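You operate a simulated robot arm through the tools that you are given. There is no shell and no other tool. Be economical: measure what you need, move in short steps, check, and stop when the job is done.

The job below is to be done with a simulated robot arm. You get a single attempt, and the scene is never put back.

TASK
Close up the work bench: teal cassette's latch free, red slider up, mixer lid shut, winder brake on, dial off.

It is judged by the outcome, as a careful person would: the job done as asked, and still so three seconds after it is handed in. It fails if anything else is knocked over, pushed out of place, dropped, spilled or broken. Lids that push on must go on centred and level and be pressed home; caps that screw on are set level and turned clockwise until they are tight.

THE ROBOT
A 7-joint arm with a two-finger parallel gripper on a trunk, on a base that drives. Base frame: it is fixed to the floor where the robot stands at the start and does not move with it; the origin is under the middle of the robot, x ahead of it, y to its left, z up; the surface under the hand at the start is at about z = 0.86. Readings come in m, rad, newtons and seconds.
With the tool pointing down near the work surface it reaches from about 0.36 to 0.78 m from the robot's upright axis, wherever it stands. Its first joint turns from -2.897 to 2.897 rad. Places, roughly: black dial [0.3, -1, 0.8]; blue cassette latch [0.4, -0.8, 1]; bundle (4x4x6 cm) [0.3, 0, 0.9]; bundle (4x4x8 cm) [0.4, 0.1, 0.9]; bundle (4x4x9 cm) [0.4, -0.1, 0.9]; cassette (11x6x13 cm) [0.5, -0.1, 0.9]; green cassette latch [0.4, -1.3, 0.5]; mixer lid [0.7, 0.6, 1.1]; orange cassette latch [0.4, -1.5, 0.5]; red slider [0.6, 0.2, 1]; teal cassette latch [0.5, -0.1, 1]; winder brake switch [0.5, -0.3, 0.9]. Payload 3.91 kg.
Tool frame: the origin (TCP) lies between the finger pads and is the grasp point; the fingertips stand 0.03 m ahead of it; z points along the fingers, y is the line along which they close. The gripper opens to 0.11 m. The fingers are 0.02 m wide and 0.01 m thick; the gripper's body (0.048 by 0.112 m) begins 0.055 m behind the TCP.
Orientation is told as [roll, pitch, yaw] about the base's x, y, z axes, in that order, counted from this pose: with the fingers straight down and closing along the base's y, the tool's x points along the base's -x, its y along +y and its z along -z.

THE INTERFACE
- The arm moves only by the tool send_rows. Its argument "series" is a list that holds one entry, the list of rows, each a list of 7 numbers: the shift along the tool's x, y, z in m, then the turn, a rotation vector about the tool's x, y, z in rad, then the finger opening in m, from 0 to 0.11. In form: [[[x, y, z, wx, wy, wz, jaw], ...]]. A call has 1 to 20 rows; each row shifts and turns the commanded pose from where the row before left it, along the tool's axes as they then stand. Each row takes 0.2 s and may step no farther than 0.05 m and 0.15 rad from the row before; otherwise, or with a gripper value out of range, the whole call is refused. Where a pose cannot be reached the arm comes as near as it can. A force on the tool above 40 N (or 10 N above the force at the start of the call, whichever is more), or a blocked arm, ends the call early, and 0.2 s more pass. The fingers move at their own pace (about 0.153 m/s each) and stop on an object; they squeeze with about 21 N. The grip force told is the motor's: it shows also when the fingers shut on nothing. Time passes only in rows, and 0.2 s behind the last, so rows that do not move let the fingers close. It gives the time, the measured TCP pose, the force on the tool (base axes), the opening and the grip force at its end, in the units of the frame above (readings bear some noise), with the torque about the TCP (base axes, N m) and any sound that the robot's microphone picked up, and new pictures: "pictures" is both (left out), scene, wrist or none.
- Cameras (640 x 400 px; columns grow to the right, rows downward): "scene" is now at [0.0068, 0.1353, 1.5969]; the picture's right is [-0.25, -0.97, 0.00], its down [-0.68, 0.17, -0.71] and it looks along [0.69, -0.17, -0.70] (base axes); focal length 232 px, centre (320, 200). "wrist" rides on the gripper at [0.077, 0.007, -0.115] in the tool frame; the picture's right is [-0.09, 1.00, 0.00], its down [-0.80, -0.07, -0.59] and it looks along [-0.59, -0.05, 0.80] (tool axes); focal length 270 px, centre (320, 200). There is no depth. A picture from a camera that has moved, and an enlarged one, comes with that camera's place and axes in the base frame and with its lens. The place of the scene camera against the robot may be out by one fixed shift of up to 0.012 m in any direction.
- lift_body(by): slides the trunk up (or, below 0, down) by that many m; the arm and the scene camera ride with it, the base frame stays. It gives what a move gives, with no picture.
- roll_base(legs): drives the robot by 1 to 6 legs, each [ahead, turn to the left] in m and rad, along the robot's own axes; the way and the turn of a leg run together, so that a leg with both is an arc; at most 1.5 m and 3.142 rad a leg. The arm and the cameras ride along, it lands a little off, and it stops where it bumps. It gives what a move gives, and a new picture of the scene camera.
- aim_head(pan, tilt): turns the head with the scene camera to pan (to the left, within 2.705 rad either way) and tilt (down, from -0.506 to 1.204), counted from straight ahead of the robot. It gives what a move gives, and a new picture of the scene camera.
- zoom(camera, box): a new picture of the part [left, top, right, bottom] of that camera's present view, enlarged. No time passes.
- close_job(): hands the job in; it is judged then, once.

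Go step by step. Nothing tells you exact positions but the pictures and the camera data: compare them with the known pose of the tool, close in by small moves and look again before you grip or let go. The budget is 120 turns and 260 pictures, counting those below and the enlarged ones. Unless the task says otherwise, let go and move clear before handing in, and close with one line.

The tools are called after "Emit:" as name(argument=value, ...) on one line, values as JSON. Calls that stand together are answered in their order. send_rows: Moves the arm, as the interface text tells. Its arguments: {"type":"object","properties":{"series":{"type":"array","items":{"type":"array","items":{"type":"array","items":{"type":"number"}}}},"pictures":{"type":"string","enum":["both","scene","wrist","none"]}},"required":["series"]} The other tools are called the same way: lift_body (by) slides the trunk up or down; roll_base (legs) drives the base; aim_head (pan, tilt) turns the head that bears the scene camera; zoom (camera, box) takes an enlarged picture of a part of a camera's view; close_job () hands the job in.

At the start:

```text
time: 0.0
eef_pos: [0.3581, -0.1306, 1.3374]
tool_rot: [0.0, 0.0, 0.001]
wrist_force: [-0.1, -0.1, 0.0]
moment: [0.01, -0.05, -0.03]
gripper_width: 0.1101
gripper_force: 0.0
trunk travel left (down, up): [-0.575, 0.035]
robot x, y, heading: [-0.0011, -0.0038, -0.0]
head pan, tilt: [-0.248, 0.782]
```

scene: 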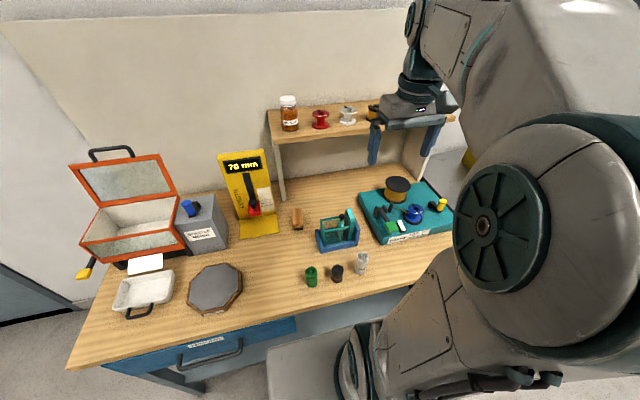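
wrist: 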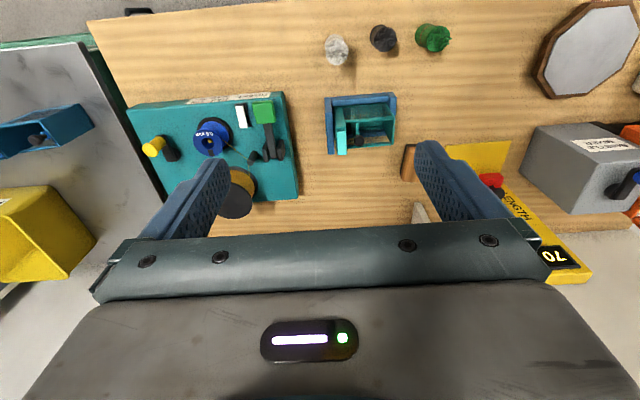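

I see the bench with a mixer (orange open lid) at left, the yellow length gauge with a red slider, the teal cassette, and the teal winder. I'll enlarge each part before moving anything.

Emit:
zoom(camera="scene", box=[60, 130, 290, 280])

Emit:
zoom(camera="scene", box=[290, 160, 460, 270])

Emit:
zoom(camera="wrist", box=[120, 60, 420, 230])

Emit:
zoom(camera="wrist", box=[400, 100, 640, 290])

```text
2.67 times, centred on (175, 205) of scene
camera zoom: at [0.0068, 0.1353, 1.5969], right [-0.25, -0.97, 0.0], down [-0.68, 0.17, -0.71], along [0.69, -0.17, -0.7], focal length 620 px, centre (707, 187)
```

zoom: 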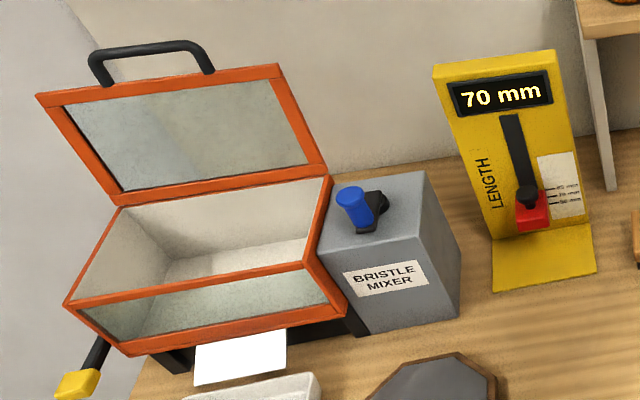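

```text
3.64 times, centred on (375, 215) of scene
camera zoom: at [0.0068, 0.1353, 1.5969], right [-0.25, -0.97, 0.0], down [-0.68, 0.17, -0.71], along [0.69, -0.17, -0.7], focal length 845 px, centre (120, 146)
```

zoom: 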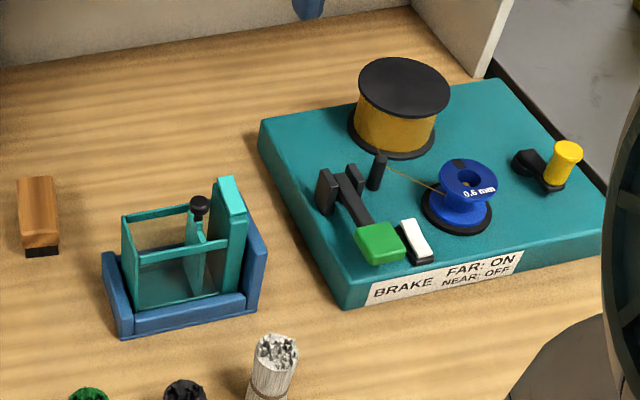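

```text
2.13 times, centred on (270, 145) of wrist
camera zoom: at [0.2819, -0.123, 1.4533], right [0.09, 1.0, 0.0], down [0.8, -0.07, 0.59], along [0.59, -0.05, -0.8], focal length 577 px, centre (427, 317)
```

zoom: 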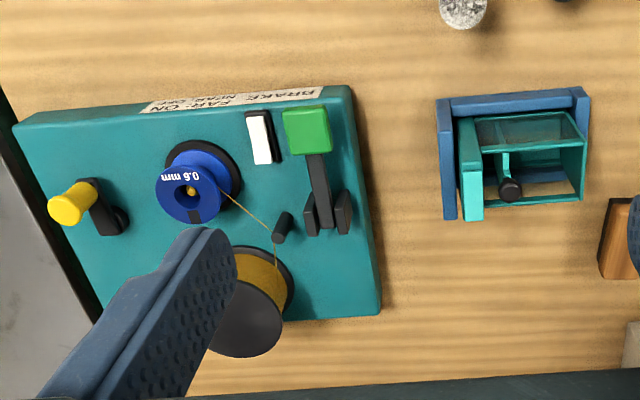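

```text
2.11 times, centred on (520, 195) of wrist
camera zoom: at [0.2819, -0.123, 1.4533], right [0.09, 1.0, 0.0], down [0.8, -0.07, 0.59], along [0.59, -0.05, -0.8], focal length 569 px, centre (-101, 210)
```

zoom: 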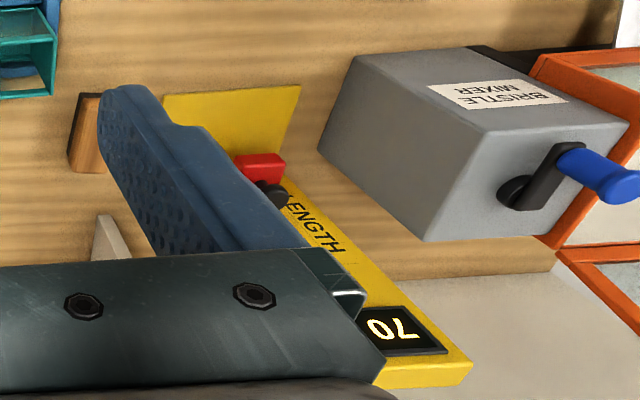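

The bench layout is clear. Now I'll look to the right for the black dial.

Emit:
aim_head(pan=-1.2, tilt=0.7)

```text
time: 1.2
eef_pos: [0.3588, -0.1307, 1.3374]
tool_rot: [0.0, 0.0, 0.001]
wrist_force: [0.0, 0.2, -0.4]
moment: [-0.03, 0.03, -0.01]
gripper_width: 0.1099
gripper_force: 0.0
trunk travel left (down, up): [-0.575, 0.035]
robot x, y, heading: [0.0022, -0.0031, -0.002]
head pan, tilt: [-1.201, 0.7]
camera scene: at [-0.0414, 0.0761, 1.6038], right [-0.93, -0.36, 0.0], down [-0.23, 0.6, -0.76], along [0.28, -0.71, -0.64], focal length 232 px, centre (320, 200)
```

scene: 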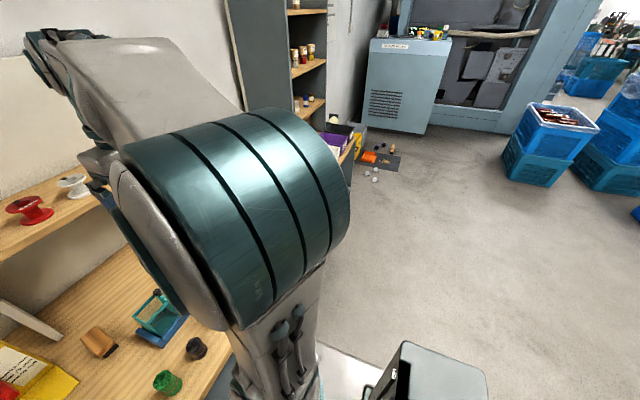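

The arm hides that side, so I'll start with the bench. I'll aim the head back and lower the hand to look closely at the cassette.

Emit:
aim_head(pan=-0.25, tilt=0.85)

Emit:
send_rows(series=[[[0, 0, 0.05, 0, 0, 0, 0.11], [0, 0, 0.05, 0, 0, 0, 0.11], [0, 0, 0.05, 0, 0, 0, 0.11], [0, 0, 0.05, 0, 0, 0, 0.11]]], pictures="both")

```text
time: 2.5
eef_pos: [0.3587, -0.131, 1.3373]
tool_rot: [0.001, 0.0, 0.0]
wrist_force: [0.3, 0.0, 1.1]
moment: [0.0, -0.03, -0.01]
gripper_width: 0.1099
gripper_force: 0.1
trunk travel left (down, up): [-0.575, 0.035]
robot x, y, heading: [0.0037, -0.0012, 0.004]
head pan, tilt: [-0.25, 0.85]
camera scene: at [0.0036, 0.1359, 1.5915], right [-0.25, -0.97, 0.0], down [-0.73, 0.19, -0.66], along [0.64, -0.16, -0.75], focal length 232 px, centre (320, 200)
```

scene: 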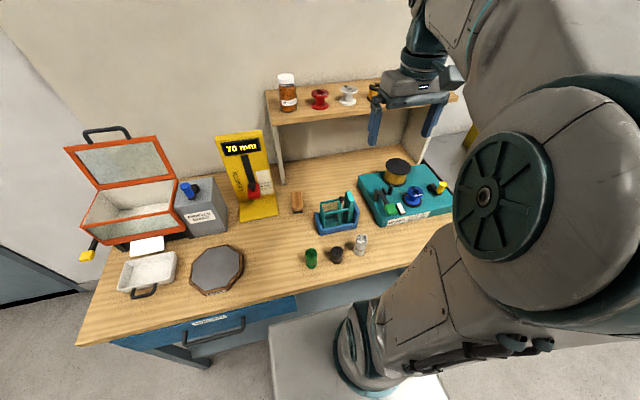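

```text
time: 3.5
eef_pos: [0.3535, -0.131, 1.1375]
tool_rot: [0.001, -0.001, 0.001]
wrist_force: [0.0, 0.1, 0.3]
moment: [0.01, -0.01, 0.0]
gripper_width: 0.11
gripper_force: 0.0
trunk travel left (down, up): [-0.575, 0.035]
robot x, y, heading: [0.0034, -0.0019, -0.001]
head pan, tilt: [-0.25, 0.85]
camera scene: at [0.0043, 0.1357, 1.5916], right [-0.25, -0.97, 0.0], down [-0.73, 0.19, -0.66], along [0.64, -0.16, -0.75], focal length 232 px, centre (320, 200)
camera wrist: at [0.2783, -0.1219, 1.2529], right [0.09, 1.0, 0.0], down [0.8, -0.07, 0.59], along [0.59, -0.05, -0.8], focal length 270 px, centre (320, 200)
```

scene: 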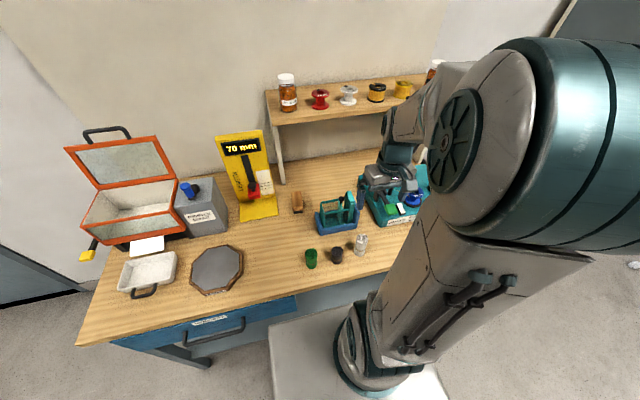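
wrist: 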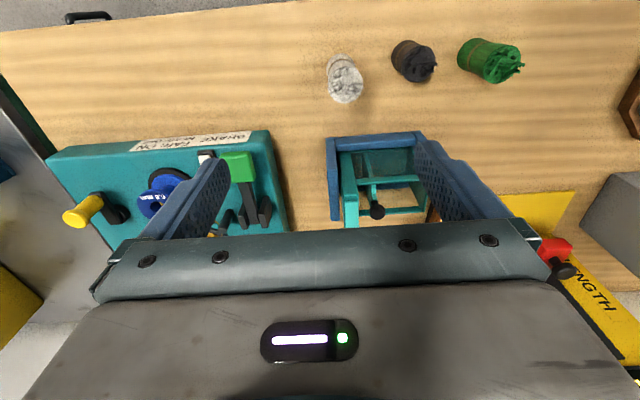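

Emit:
zoom(camera="wrist", box=[300, 110, 460, 240])

Emit:
zoom(camera="scene", box=[290, 170, 380, 240])

Emit:
zoom(camera="wrist", box=[40, 110, 300, 245])

```text
3.08 times, centred on (380, 175) of wrist
camera zoom: at [0.2783, -0.1219, 1.2529], right [0.09, 1.0, 0.0], down [0.8, -0.07, 0.59], along [0.59, -0.05, -0.8], focal length 832 px, centre (135, 277)
```

zoom: 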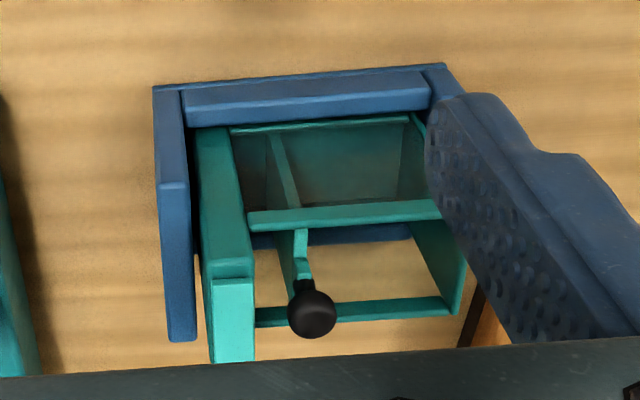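

```text
5.71 times, centred on (335, 205) of scene
camera zoom: at [0.0043, 0.1357, 1.5916], right [-0.25, -0.97, 0.0], down [-0.73, 0.19, -0.66], along [0.64, -0.16, -0.75], focal length 1328 px, centre (234, 171)
```

zoom: 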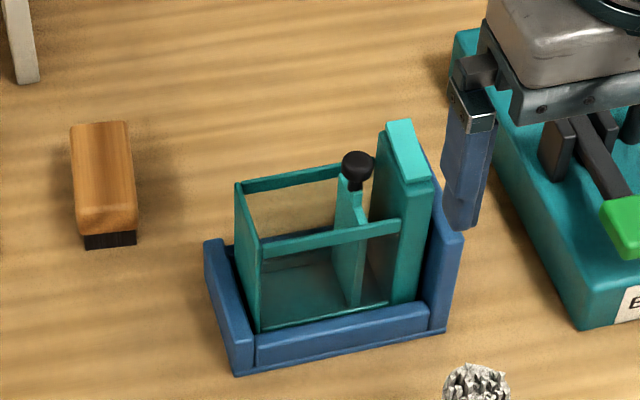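

```text
2.46 times, centred on (170, 178) of wrist
camera zoom: at [0.2783, -0.1219, 1.2529], right [0.09, 1.0, 0.0], down [0.8, -0.07, 0.59], along [0.59, -0.05, -0.8], focal length 665 px, centre (689, 255)
```

zoom: 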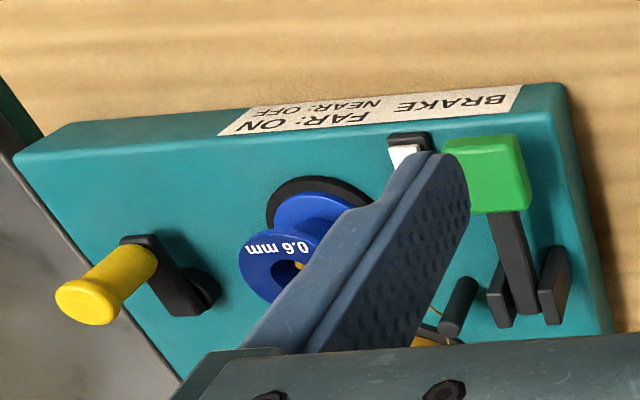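

I need a flatter, closer look at the cassette latch, so I'll tilt the hand forward and centre on it.

Emit:
send_rows(series=[[[0, 0.02, 0.015, 0, -0.15, 0, 0.11], [0, 0.02, 0.015, 0, -0.15, 0, 0.11], [0, 0.02, 0.015, 0, -0.15, 0, 0.11]]], pictures="wrist")

Emit:
zoom(camera="wrist", box=[220, 80, 440, 240])

```text
time: 4.3
eef_pos: [0.3728, -0.0738, 1.1031]
tool_rot: [0.0, -0.45, -0.001]
wrist_force: [-0.5, 0.0, 0.0]
moment: [-0.01, 0.03, -0.04]
gripper_width: 0.1102
gripper_force: 0.0
out of reach, approached as far as the arm can: row 3
trunk travel left (down, up): [-0.575, 0.035]
robot x, y, heading: [0.0015, 0.0, 0.003]
head pan, tilt: [-0.25, 0.85]
camera wrist: at [0.2553, -0.0657, 1.1732], right [0.08, 1.0, 0.04], down [0.46, -0.07, 0.88], along [0.88, -0.05, -0.47], focal length 270 px, centre (320, 200)
```

wrist: 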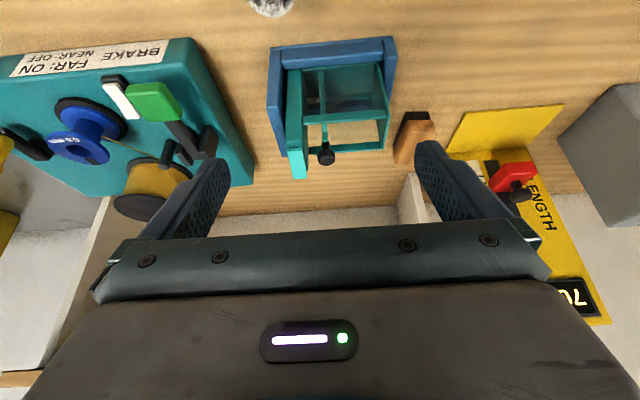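

```text
2.50 times, centred on (330, 160) of wrist
camera zoom: at [0.2553, -0.0657, 1.1732], right [0.08, 1.0, 0.04], down [0.46, -0.07, 0.88], along [0.88, -0.05, -0.47], focal length 676 px, centre (295, 300)
```

zoom: 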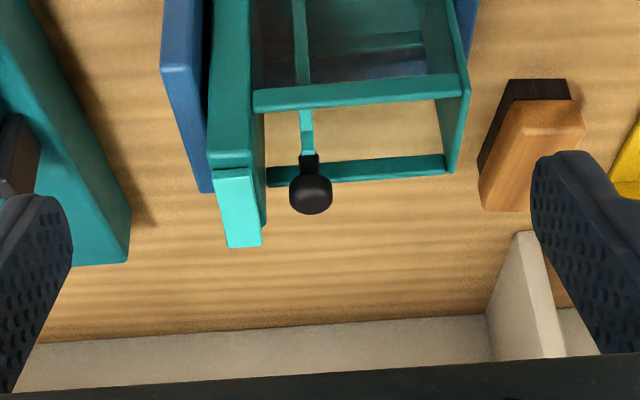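

Emit:
zoom(camera="wrist", box=[255, 25, 405, 185])

Emit:
zoom(camera="wrist", box=[60, 30, 240, 200])

```text
2.50 times, centred on (330, 105) of wrist
camera zoom: at [0.2553, -0.0657, 1.1732], right [0.08, 1.0, 0.04], down [0.46, -0.07, 0.88], along [0.88, -0.05, -0.47], focal length 676 px, centre (295, 438)
```

zoom: 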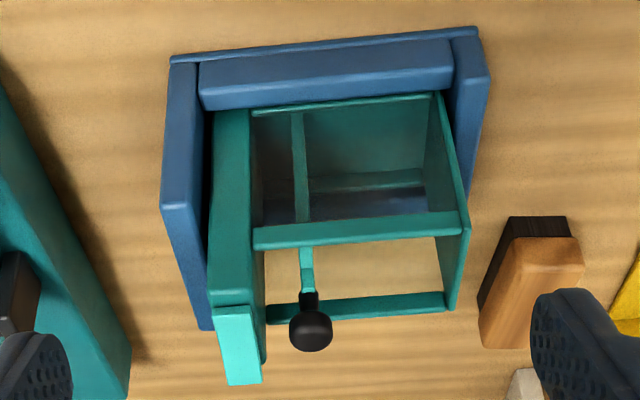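

```text
2.35 times, centred on (150, 115) of wrist
camera zoom: at [0.2553, -0.0657, 1.1732], right [0.08, 1.0, 0.04], down [0.46, -0.07, 0.88], along [0.88, -0.05, -0.47], focal length 636 px, centre (720, 400)
```

zoom: 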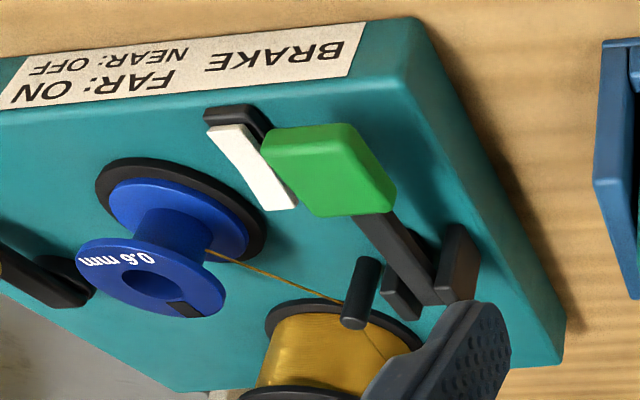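

The green-handled lever is near (0.44,-0.24). The white rocker at about (0.46,-0.30) fits the listed brake switch, so I'll look at it from the side.

Emit:
send_rows(series=[[[0, 0, 0, 0, 0.15, 0, 0.11], [0, 0, 0, 0, 0.15, 0, 0.11], [0, 0, 0, 0, 0.15, 0, 0.11], [-0.02, -0.044, 0, 0, 0, 0, 0.11], [-0.02, -0.044, 0, 0, 0, 0, 0.08], [-0.02, -0.044, 0, 0, 0, 0, 0.05], [-0.02, -0.044, 0, 0, 0, 0, 0.02], [0, 0, 0, 0, 0, 0.143, 0], [0, 0, 0, 0, 0, 0.143, 0], [0, 0, 0, 0, 0, 0.143, 0], [0, 0, 0, 0, 0, 0.143, 0], [0, 0, 0, 0, 0, 0.143, 0], [0, 0, 0, 0, 0, 0.143, 0], [0, 0, 0, 0, 0, 0.143, 0], [0, 0, 0, 0, 0, 0.143, 0], [0, 0, 0, 0, 0, 0.143, 0], [0, 0, 0, 0, 0, 0.143, 0], [0, 0, 0, 0, 0, 0.141, 0]]], pictures="both")

```text
time: 8.1
eef_pos: [0.4566, -0.2512, 1.1019]
tool_rot: [-0.001, 0.0, -1.573]
wrist_force: [0.5, 0.7, -0.1]
moment: [-0.01, -0.04, 0.01]
gripper_width: 0.0001
gripper_force: 21.0
trunk travel left (down, up): [-0.575, 0.035]
robot x, y, heading: [-0.0041, -0.005, -0.002]
head pan, tilt: [-0.25, 0.85]
camera scene: at [0.0037, 0.1358, 1.5915], right [-0.25, -0.97, 0.0], down [-0.73, 0.19, -0.66], along [0.64, -0.16, -0.75], focal length 232 px, centre (320, 200)
camera wrist: at [0.4638, -0.1729, 1.2169], right [1.0, -0.09, 0.0], down [-0.07, -0.8, 0.59], along [-0.05, -0.59, -0.8], focal length 270 px, centre (320, 200)
```

scene: 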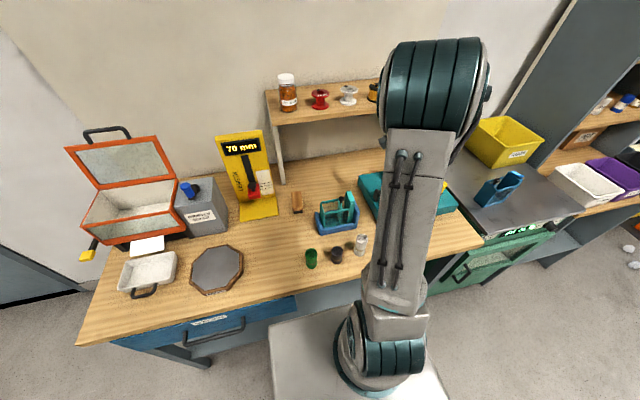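
wrist: 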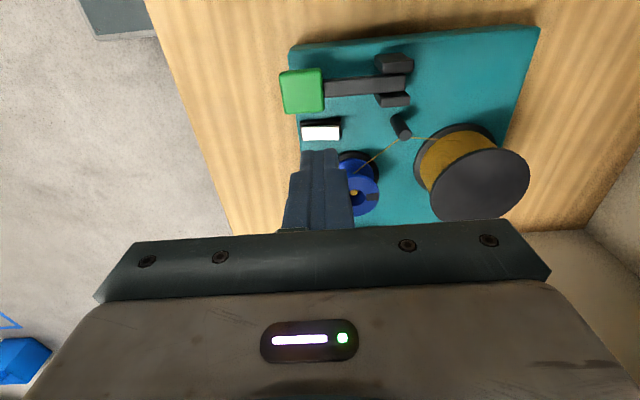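

Emit:
zoom(camera="wrist", box=[270, 40, 430, 150])

Emit:
zoom(camera="scene", box=[420, 100, 640, 300])

```text
3.64 times, centred on (350, 95) of wrist
camera zoom: at [0.4638, -0.1729, 1.2169], right [1.0, -0.09, 0.0], down [-0.07, -0.8, 0.59], along [-0.05, -0.59, -0.8], focal length 983 px, centre (211, 582)
```

zoom: 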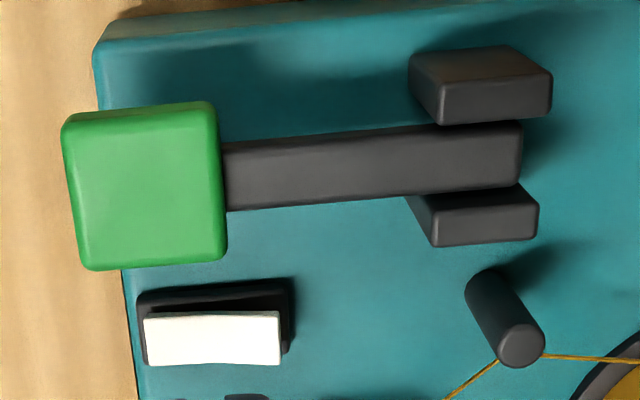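

```text
2.00 times, centred on (530, 200) of scene
camera zoom: at [0.0037, 0.1358, 1.5915], right [-0.25, -0.97, 0.0], down [-0.73, 0.19, -0.66], along [0.64, -0.16, -0.75], focal length 465 px, centre (-100, 200)
```

zoom: 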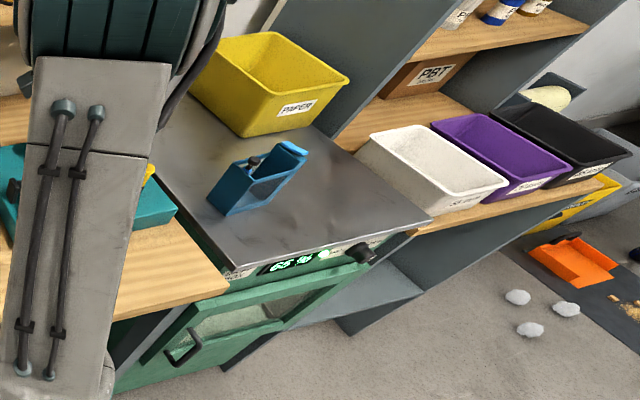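

The dial is on the green oven's front panel at right. I'll tilt for a flatter look at the rocker to read its state.

Emit:
send_rows(series=[[[0, 0, 0.0, 0, -0.15, 0, 0], [0, 0, 0.01, 0, -0.15, 0, 0], [0, 0, 0.02, 0, -0.15, 0, 0], [0.02, 0, 0.03, 0, -0.1, 0, 0]]], pictures="wrist")

Emit:
zoom(camera="wrist", box=[240, 40, 420, 160])

```text
time: 9.1
eef_pos: [0.4558, -0.251, 1.0373]
tool_rot: [0.001, -0.551, -1.57]
wrist_force: [-0.3, 0.8, 0.1]
moment: [-0.02, 0.0, -0.01]
gripper_width: 0.0
gripper_force: 20.9
trunk travel left (down, up): [-0.575, 0.035]
robot x, y, heading: [0.003, -0.0017, -0.004]
head pan, tilt: [-0.25, 0.85]
camera wrist: at [0.4637, -0.1234, 1.0953], right [1.0, -0.07, 0.05], down [-0.07, -0.37, 0.93], along [-0.05, -0.93, -0.37], focal length 270 px, centre (320, 200)
```

wrist: 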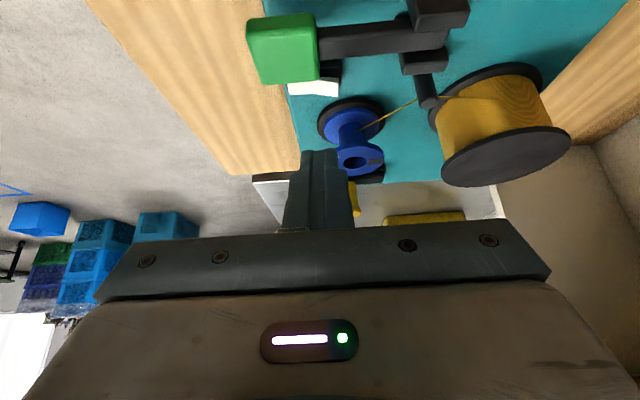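

```text
3.33 times, centred on (330, 100) of wrist
camera zoom: at [0.4637, -0.1234, 1.0953], right [1.0, -0.07, 0.05], down [-0.07, -0.37, 0.93], along [-0.05, -0.93, -0.37], focal length 901 px, centre (287, 533)
```

zoom: 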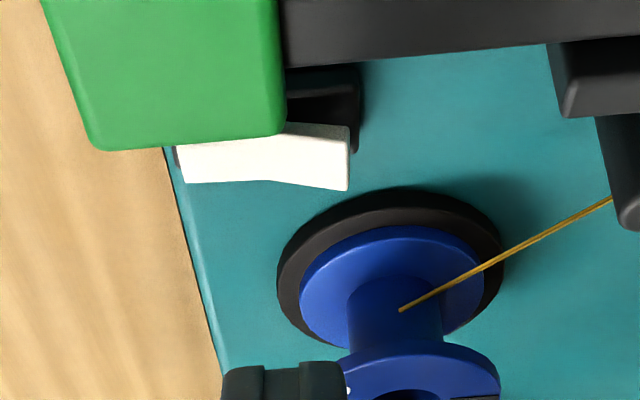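

The rocker's far end is raised, so the brake is off and the far end must be pressed, at about (0.468,-0.292,0.934). I'll straighten the closed fingers and hover over it.

Emit:
send_rows(series=[[[0, 0, 0, 0, 0.15, 0, 0], [0, 0, 0, 0, 0.15, 0, 0], [0, 0, 0, 0, 0.15, 0, 0], [0, 0, 0, 0, 0.101, 0, 0], [-0.041, 0.014, 0, 0, 0, 0, 0], [0, 0, 0.04, 0, 0, 0, 0], [0, 0, 0.01, 0, 0, 0, 0]]], pictures="wrist")

Emit:
zoom(camera="wrist", box=[240, 90, 400, 210])

```text
time: 10.7
eef_pos: [0.4694, -0.2928, 0.9845]
tool_rot: [0.001, 0.002, -1.571]
wrist_force: [0.2, 0.1, 0.4]
moment: [-0.01, 0.0, -0.03]
gripper_width: 0.0
gripper_force: 21.3
trunk travel left (down, up): [-0.575, 0.035]
robot x, y, heading: [-0.0053, -0.0036, 0.005]
head pan, tilt: [-0.25, 0.85]
camera wrist: at [0.4776, -0.2153, 1.102], right [1.0, -0.09, 0.0], down [-0.07, -0.8, 0.59], along [-0.05, -0.59, -0.8], focal length 270 px, centre (320, 200)
```

wrist: 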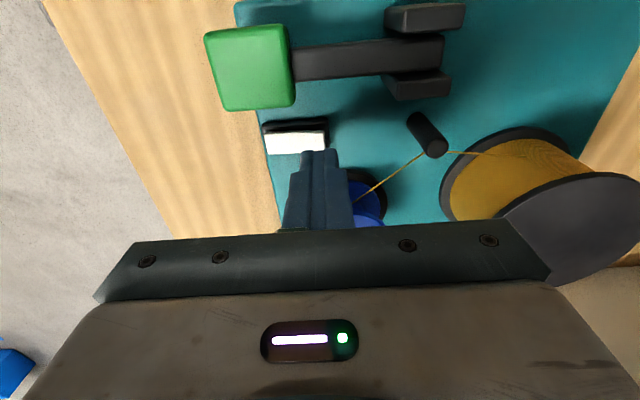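

```text
3.33 times, centred on (320, 150) of wrist
camera zoom: at [0.4776, -0.2153, 1.102], right [1.0, -0.09, 0.0], down [-0.07, -0.8, 0.59], along [-0.05, -0.59, -0.8], focal length 901 px, centre (320, 367)
```

zoom: 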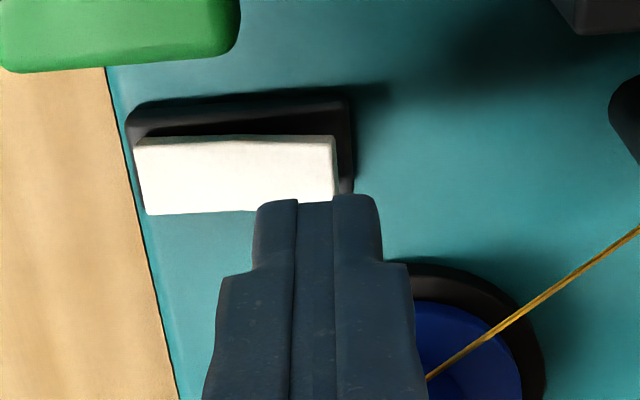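

The fingertips sit over the far end of the rocker. Pressing down in small steps.

Emit:
send_rows(series=[[[0, -0.003, 0.015, 0, 0, 0, 0], [0, 0, 0.008, 0, 0, 0, 0], [0, 0, 0.005, 0, 0, 0, 0], [0, 0, 0.004, 0, 0, 0, 0], [0, 0, 0.004, 0, 0, 0, 0]]], pictures="wrist")

Emit:
zoom(camera="wrist", box=[240, 90, 400, 210])

```text
time: 12.0
eef_pos: [0.4662, -0.2937, 0.9559]
tool_rot: [0.009, -0.004, -1.568]
wrist_force: [-8.4, 6.6, 24.2]
moment: [0.2, 0.47, -0.08]
gripper_width: 0.0
gripper_force: 20.9
trunk travel left (down, up): [-0.575, 0.035]
robot x, y, heading: [-0.0027, -0.0014, -0.005]
head pan, tilt: [-0.25, 0.85]
stopped in row 5: the force on the tool passed its limit at 43 N (the readings are from after the stop); the commanded pose is now the measured one
camera wrist: at [0.4731, -0.2139, 1.0711], right [1.0, -0.09, 0.01], down [-0.07, -0.8, 0.6], along [-0.04, -0.59, -0.8], focal length 270 px, centre (320, 200)
```

wrist: 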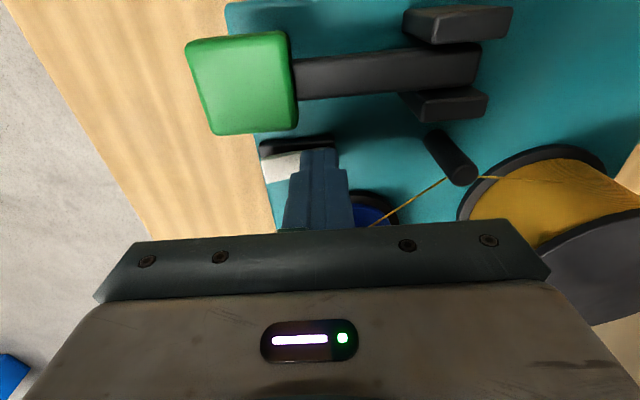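

```text
3.33 times, centred on (320, 150) of wrist
camera zoom: at [0.4731, -0.2139, 1.0711], right [1.0, -0.09, 0.01], down [-0.07, -0.8, 0.6], along [-0.04, -0.59, -0.8], focal length 901 px, centre (320, 367)
```

zoom: 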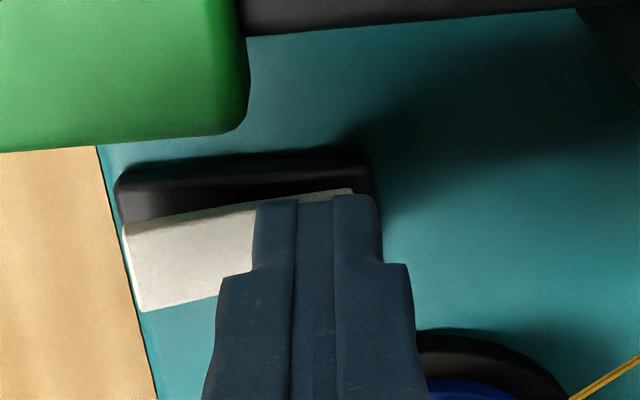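

The rocker has flipped with its near end up. Lifting off to check that it stays.

Emit:
send_rows(series=[[[0, 0, -0.02, 0, 0, 0, 0], [0, 0, -0.04, 0, 0, 0, 0], [0.02, 0, -0.03, 0, 0, 0, 0], [0, 0, 0, 0, 0, 0, 0]]], pictures="wrist")

Emit:
zoom(camera="wrist", box=[240, 60, 400, 180])

```text
time: 13.0
eef_pos: [0.4669, -0.2783, 1.0426]
tool_rot: [0.006, -0.002, -1.569]
wrist_force: [-0.2, -0.7, -0.5]
moment: [0.01, 0.02, -0.02]
gripper_width: 0.0
gripper_force: 21.2
trunk travel left (down, up): [-0.575, 0.035]
robot x, y, heading: [0.0004, -0.004, -0.001]
head pan, tilt: [-0.25, 0.85]
camera wrist: at [0.4741, -0.1983, 1.1582], right [1.0, -0.09, 0.01], down [-0.07, -0.8, 0.6], along [-0.05, -0.59, -0.8], focal length 270 px, centre (320, 200)
```

wrist: 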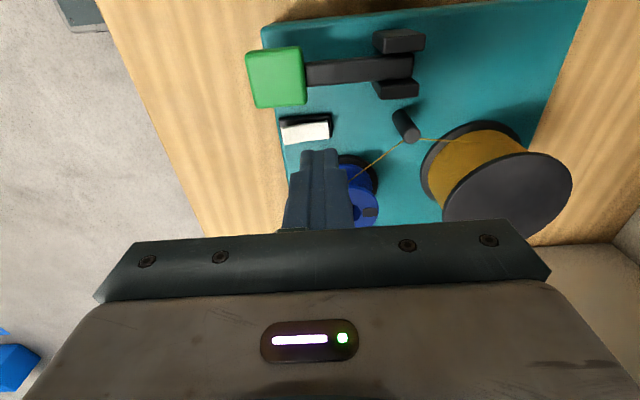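

```text
3.33 times, centred on (320, 120) of wrist
camera zoom: at [0.4741, -0.1983, 1.1582], right [1.0, -0.09, 0.01], down [-0.07, -0.8, 0.6], along [-0.05, -0.59, -0.8], focal length 901 px, centre (320, 467)
```

zoom: 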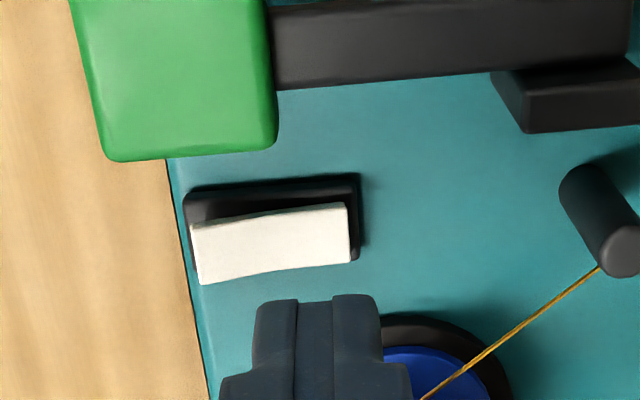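

The brake is on. Next I'll compare the teal cassette's latch with the blue cassette's.

Emit:
zoom(camera="scene", box=[308, 182, 368, 240])

Emit:
zoom(camera="scene", box=[465, 160, 535, 215])

Emit:
send_rows(series=[[[0.01, 0, -0.03, 0, 0, 0, 0], [0.05, 0, -0.0, 0, 0, 0, 0], [0.05, 0, 0, 0, 0, 0, 0], [0.05, 0, 0, 0, 0, 0, 0], [0.05, 0, 0, 0, 0, 0, 0], [0.05, 0, 0, 0, 0, 0, 0], [0.03, 0, 0, 0, 0, 0, 0], [0, 0, 0, 0, -0.15, 0, 0], [0, 0, 0, 0, -0.15, 0, 0]]], pictures="wrist")

Emit:
zoom(camera="wrist", box=[220, 40, 420, 200])

```text
6.90 times, centred on (338, 211) of scene
camera zoom: at [0.0037, 0.1356, 1.5915], right [-0.25, -0.97, 0.0], down [-0.73, 0.19, -0.66], along [0.64, -0.16, -0.75], focal length 1602 px, centre (196, 124)
```

zoom: 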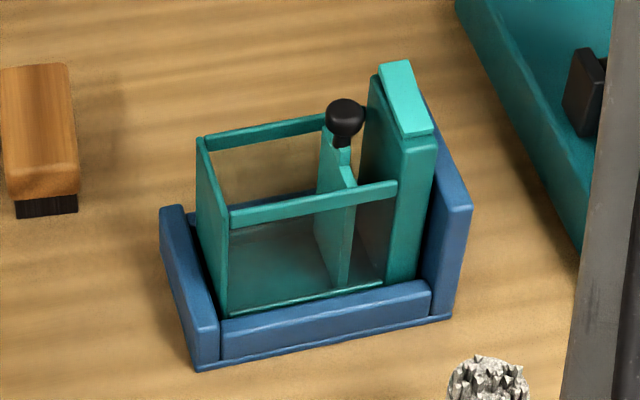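

```text
7.27 times, centred on (500, 188) of scene
camera zoom: at [0.0037, 0.1356, 1.5915], right [-0.25, -0.97, 0.0], down [-0.73, 0.19, -0.66], along [0.64, -0.16, -0.75], focal length 1690 px, centre (-989, 291)
```

zoom: 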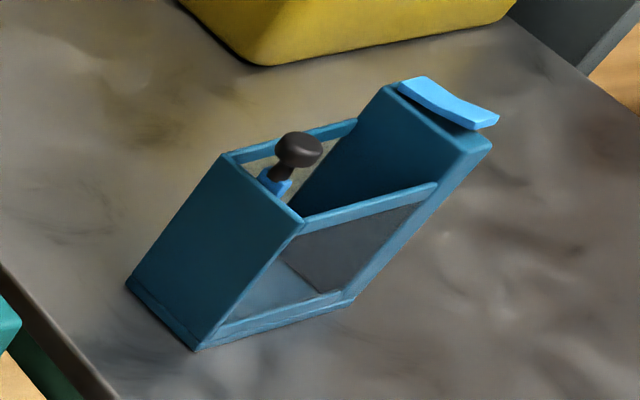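

```text
time: 15.0
eef_pos: [0.4684, 0.0167, 1.0701]
tool_rot: [0.006, -0.303, -1.572]
wrist_force: [-0.3, -0.2, -0.2]
moment: [-0.04, -0.01, 0.0]
gripper_width: 0.0
gripper_force: 20.3
trunk travel left (down, up): [-0.575, 0.035]
robot x, y, heading: [-0.002, -0.0021, 0.001]
head pan, tilt: [-0.25, 0.85]
camera wrist: at [0.4763, 0.1266, 1.1578], right [1.0, -0.08, 0.03], down [-0.07, -0.59, 0.81], along [-0.05, -0.81, -0.59], focal length 270 px, centre (320, 200)
```

wrist: 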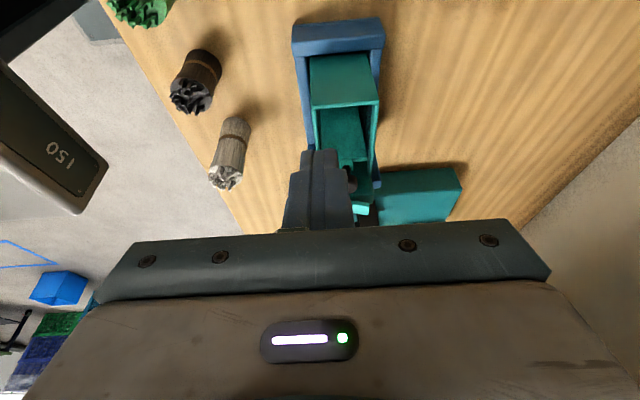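

```text
2.50 times, centred on (320, 120) of wrist
camera zoom: at [0.4763, 0.1266, 1.1578], right [1.0, -0.08, 0.03], down [-0.07, -0.59, 0.81], along [-0.05, -0.81, -0.59], focal length 676 px, centre (320, 400)
```

zoom: 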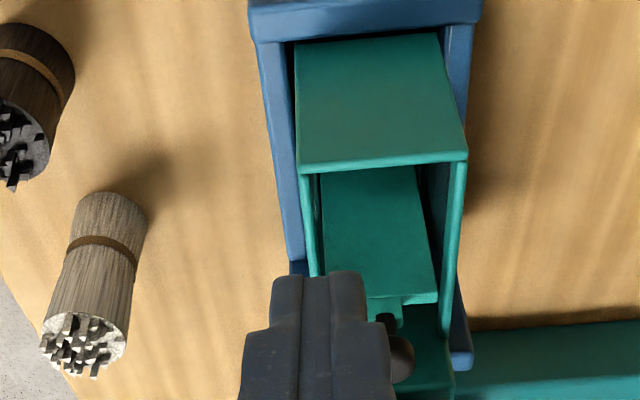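

The bright pad on top of the thick block may be the latch rocker. I'll shift aside to see its profile.

Emit:
send_rows(series=[[[0, -0.04, 0, 0, -0.15, 0, 0], [0, -0.04, 0.0, 0, 0, 0, 0], [0.012, 0, 0.03, 0, 0, 0, 0]]], pictures="wrist")

Emit:
zoom(camera="wrist", box=[360, 90, 500, 210])

```text
time: 15.8
eef_pos: [0.3908, 0.0137, 1.0396]
tool_rot: [0.008, -0.452, -1.573]
wrist_force: [0.2, -0.3, 0.1]
moment: [0.01, 0.01, 0.04]
gripper_width: 0.0
gripper_force: 20.9
trunk travel left (down, up): [-0.575, 0.035]
robot x, y, heading: [0.0012, -0.0036, -0.002]
head pan, tilt: [-0.25, 0.85]
camera wrist: at [0.3971, 0.1345, 1.1097], right [1.0, -0.08, 0.04], down [-0.08, -0.46, 0.88], along [-0.05, -0.88, -0.46], focal length 270 px, centre (320, 200)
```

wrist: 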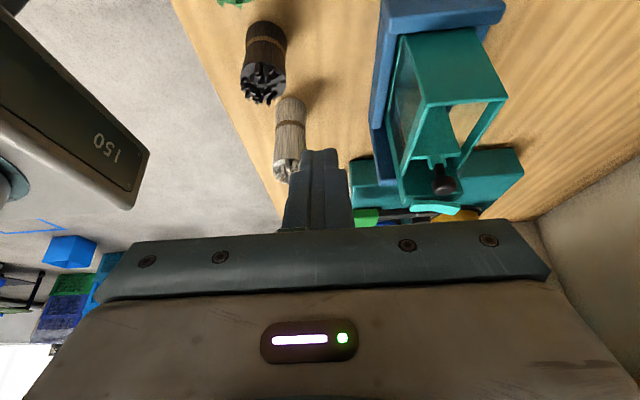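

```text
3.33 times, centred on (430, 150) of wrist
camera zoom: at [0.3971, 0.1345, 1.1097], right [1.0, -0.08, 0.04], down [-0.08, -0.46, 0.88], along [-0.05, -0.88, -0.46], focal length 901 px, centre (-47, 367)
```

zoom: 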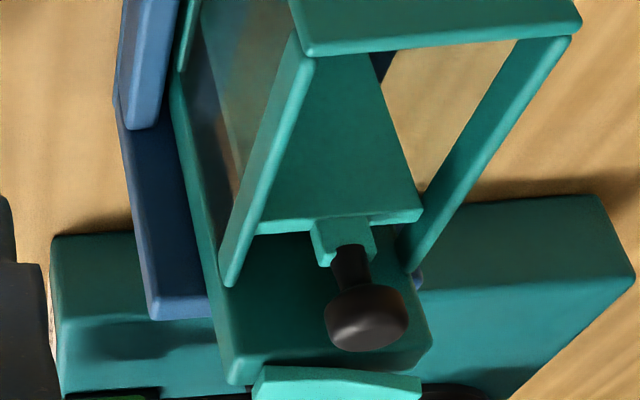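

Emit:
zoom(camera="wrist", box=[395, 185, 475, 235])

```text
8.00 times, centred on (435, 210) of wrist
camera zoom: at [0.3971, 0.1345, 1.1097], right [1.0, -0.08, 0.04], down [-0.08, -0.46, 0.88], along [-0.05, -0.88, -0.46], focal length 2162 px, centre (-600, 120)
```

zoom: 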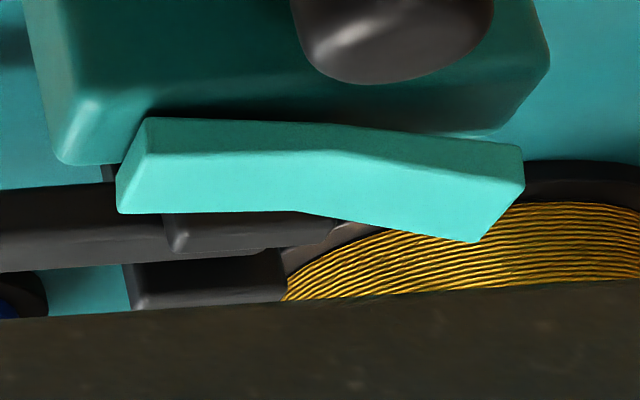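

The pad is a V-shaped rocker pressed at its near end, with the far end raised. The blue cassette's is the other way, with its pusher released. I'll hover over the far end, near (0.50,-0.103).

Emit:
send_rows(series=[[[0, 0, -0.03, 0, 0, 0, 0], [0, 0, -0.03, 0, 0, 0, 0], [0, 0, 0, 0, 0.15, 0, 0], [0, 0, 0, 0, 0.15, 0, 0], [0, 0, 0, 0, 0.152, 0, 0], [-0.036, 0.0273, 0, 0, 0, 0, 0], [-0.036, 0.0273, 0, 0, 0, 0, 0], [-0.036, 0.0273, 0, 0, 0, 0, 0], [-0.036, 0.0273, 0, 0, 0, 0, 0], [0, 0, 0.022, 0, 0, 0, 0]]], pictures="both")

Emit:
zoom(camera="wrist", box=[240, 100, 400, 220])

Emit:
zoom(camera="scene", box=[300, 160, 390, 230])

```text
refused: row 5 steps farther than a row can; nothing moved
```

```text
3.33 times, centred on (320, 160) of wrist
camera zoom: at [0.3971, 0.1345, 1.1097], right [1.0, -0.08, 0.04], down [-0.08, -0.46, 0.88], along [-0.05, -0.88, -0.46], focal length 901 px, centre (320, 333)
```

zoom: 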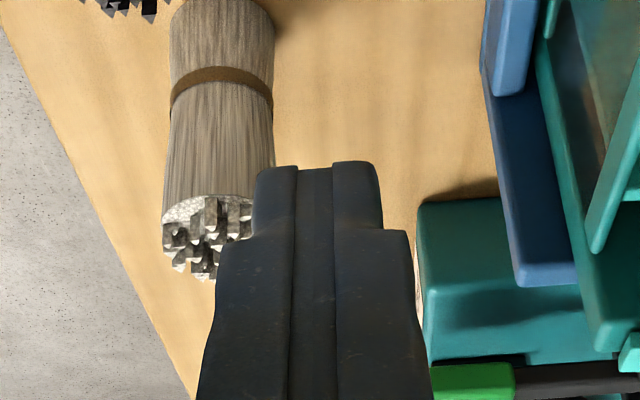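

```text
5.71 times, centred on (345, 195) of scene
camera zoom: at [0.0045, 0.1365, 1.5915], right [-0.25, -0.97, 0.0], down [-0.73, 0.18, -0.66], along [0.64, -0.16, -0.75], focal length 1328 px, centre (177, 229)
```

zoom: 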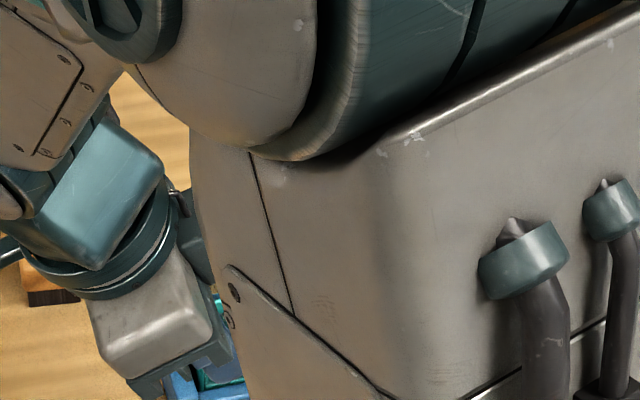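

One turn was just over the limit, so I'm resending with that fixed.

Emit:
send_rows(series=[[[0, 0, -0.03, 0, 0, 0, 0], [0, 0, -0.03, 0, 0, 0, 0], [0, 0, 0, 0, 0.149, 0, 0], [0, 0, 0, 0, 0.149, 0, 0], [0, 0, 0, 0, 0.149, 0, 0], [-0.036, 0.0273, 0, 0, 0, 0, 0], [-0.036, 0.0273, 0, 0, 0, 0, 0], [-0.036, 0.0273, 0, 0, 0, 0, 0], [-0.036, 0.0273, 0, 0, 0, 0, 0], [0, 0, 0.022, 0, 0, 0, 0]]], pictures="wrist")

Emit:
zoom(camera="wrist", box=[240, 100, 400, 220])

```text
time: 18.0
eef_pos: [0.4969, -0.1063, 1.0686]
tool_rot: [0.005, -0.005, -1.569]
wrist_force: [-0.3, 0.1, 0.0]
moment: [0.0, 0.0, 0.02]
gripper_width: 0.0003
gripper_force: 21.0
trunk travel left (down, up): [-0.575, 0.035]
robot x, y, heading: [0.0012, -0.0064, -0.002]
head pan, tilt: [-0.25, 0.85]
camera wrist: at [0.5034, -0.0266, 1.185], right [1.0, -0.09, 0.01], down [-0.07, -0.8, 0.6], along [-0.05, -0.6, -0.8], focal length 270 px, centre (320, 200)
```

wrist: 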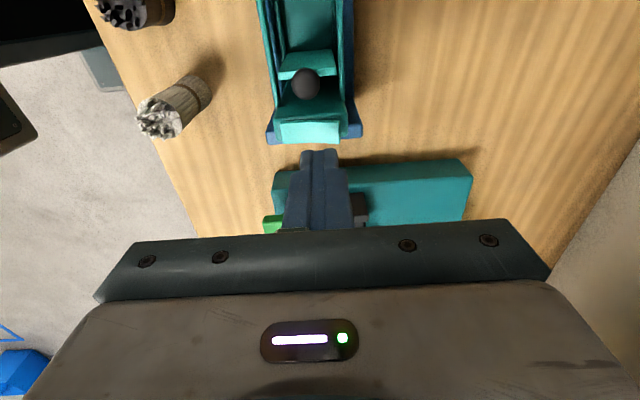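

```text
3.33 times, centred on (320, 160) of wrist
camera zoom: at [0.5034, -0.0266, 1.185], right [1.0, -0.09, 0.01], down [-0.07, -0.8, 0.6], along [-0.05, -0.6, -0.8], focal length 901 px, centre (320, 333)
```

zoom: 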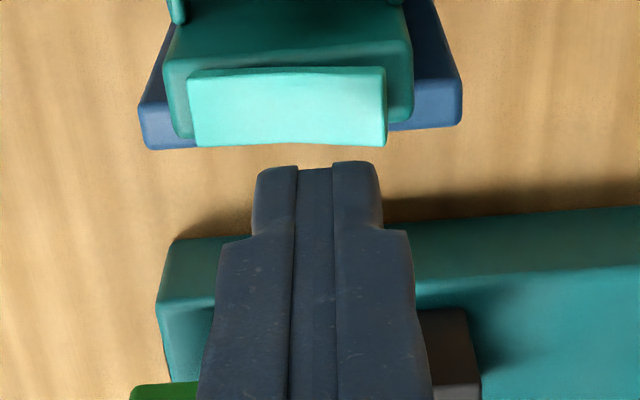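

The pad spans x 0.471–0.511 at y≈-0.101, with the far end at z≈1.009. Pressing at x=0.503.

Emit:
send_rows(series=[[[0.004, 0.006, 0, 0, 0, 0, 0], [0, 0, 0.018, 0, 0, 0, 0], [0, 0, 0.008, 0, 0, 0, 0], [0, 0, 0.005, 0, 0, 0, 0], [0, 0, 0.004, 0, 0, 0, 0], [0, 0, 0.004, 0, 0, 0, 0], [0, 0, 0.003, 0, 0, 0, 0]]], pictures="wrist")

Emit:
zoom(camera="wrist", box=[240, 60, 400, 180])

```text
time: 19.6
eef_pos: [0.5028, -0.1, 1.0321]
tool_rot: [0.007, -0.005, -1.567]
wrist_force: [-1.1, 0.4, 6.5]
moment: [0.0, 0.04, -0.02]
gripper_width: 0.0
gripper_force: 20.9
trunk travel left (down, up): [-0.575, 0.035]
robot x, y, heading: [-0.0015, -0.0017, 0.0]
head pan, tilt: [-0.25, 0.85]
camera wrist: at [0.5093, -0.0219, 1.147], right [1.0, -0.09, 0.01], down [-0.07, -0.8, 0.6], along [-0.05, -0.6, -0.8], focal length 270 px, centre (320, 200)
```

wrist: 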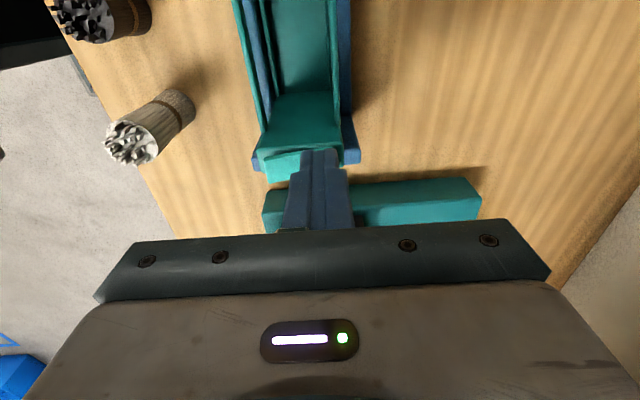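

```text
3.33 times, centred on (320, 120) of wrist
camera zoom: at [0.5093, -0.0219, 1.147], right [1.0, -0.09, 0.01], down [-0.07, -0.8, 0.6], along [-0.05, -0.6, -0.8], focal length 901 px, centre (320, 467)
```

zoom: 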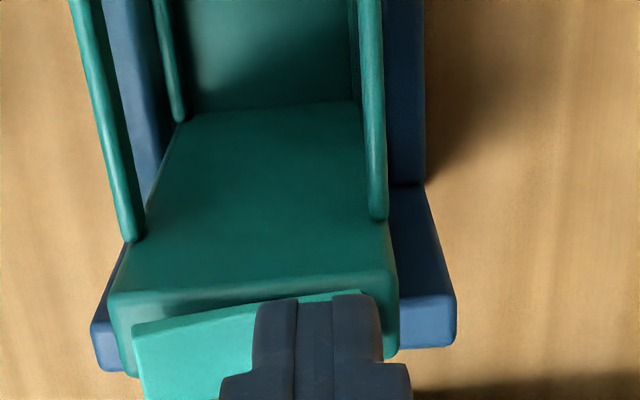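

The latch flipped and the pusher shot away from the block, so the latch is free. I'll lift clear and look at the result.

Emit:
send_rows(series=[[[0, 0, -0.03, 0, 0, 0, 0], [0, 0, -0.05, 0, 0, 0, 0], [0.05, 0, -0.02, 0, 0, 0, 0], [0.05, 0, 0, 0, 0, 0, 0], [0.05, -0.0, 0, 0, 0, 0, 0]]], pictures="both")

Emit:
zoom(camera="wrist", box=[200, 20, 440, 180])

Emit:
zoom(camera="scene", box=[200, 120, 300, 220])

```text
refused: row 3 steps farther than a row can; nothing moved
```

```text
2.50 times, centred on (320, 100) of wrist
camera zoom: at [0.5093, -0.0219, 1.147], right [1.0, -0.09, 0.01], down [-0.07, -0.8, 0.6], along [-0.05, -0.6, -0.8], focal length 676 px, centre (320, 450)
```

zoom: 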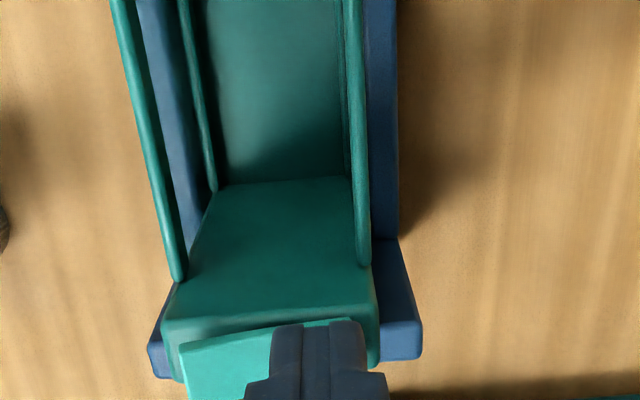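

```text
4.00 times, centred on (250, 170) of scene
camera zoom: at [0.003, 0.1361, 1.5916], right [-0.25, -0.97, 0.0], down [-0.73, 0.19, -0.66], along [0.64, -0.16, -0.75], focal length 929 px, centre (600, 320)
```

zoom: 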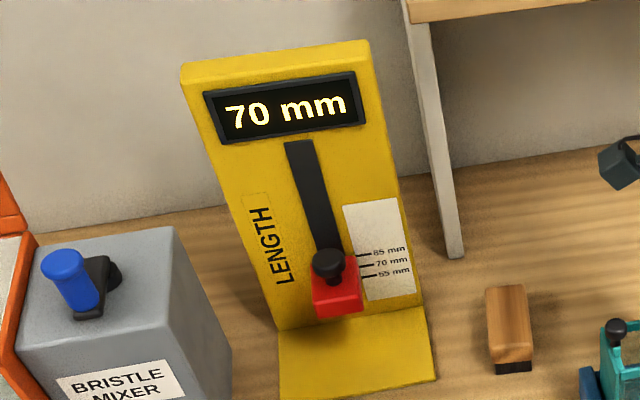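

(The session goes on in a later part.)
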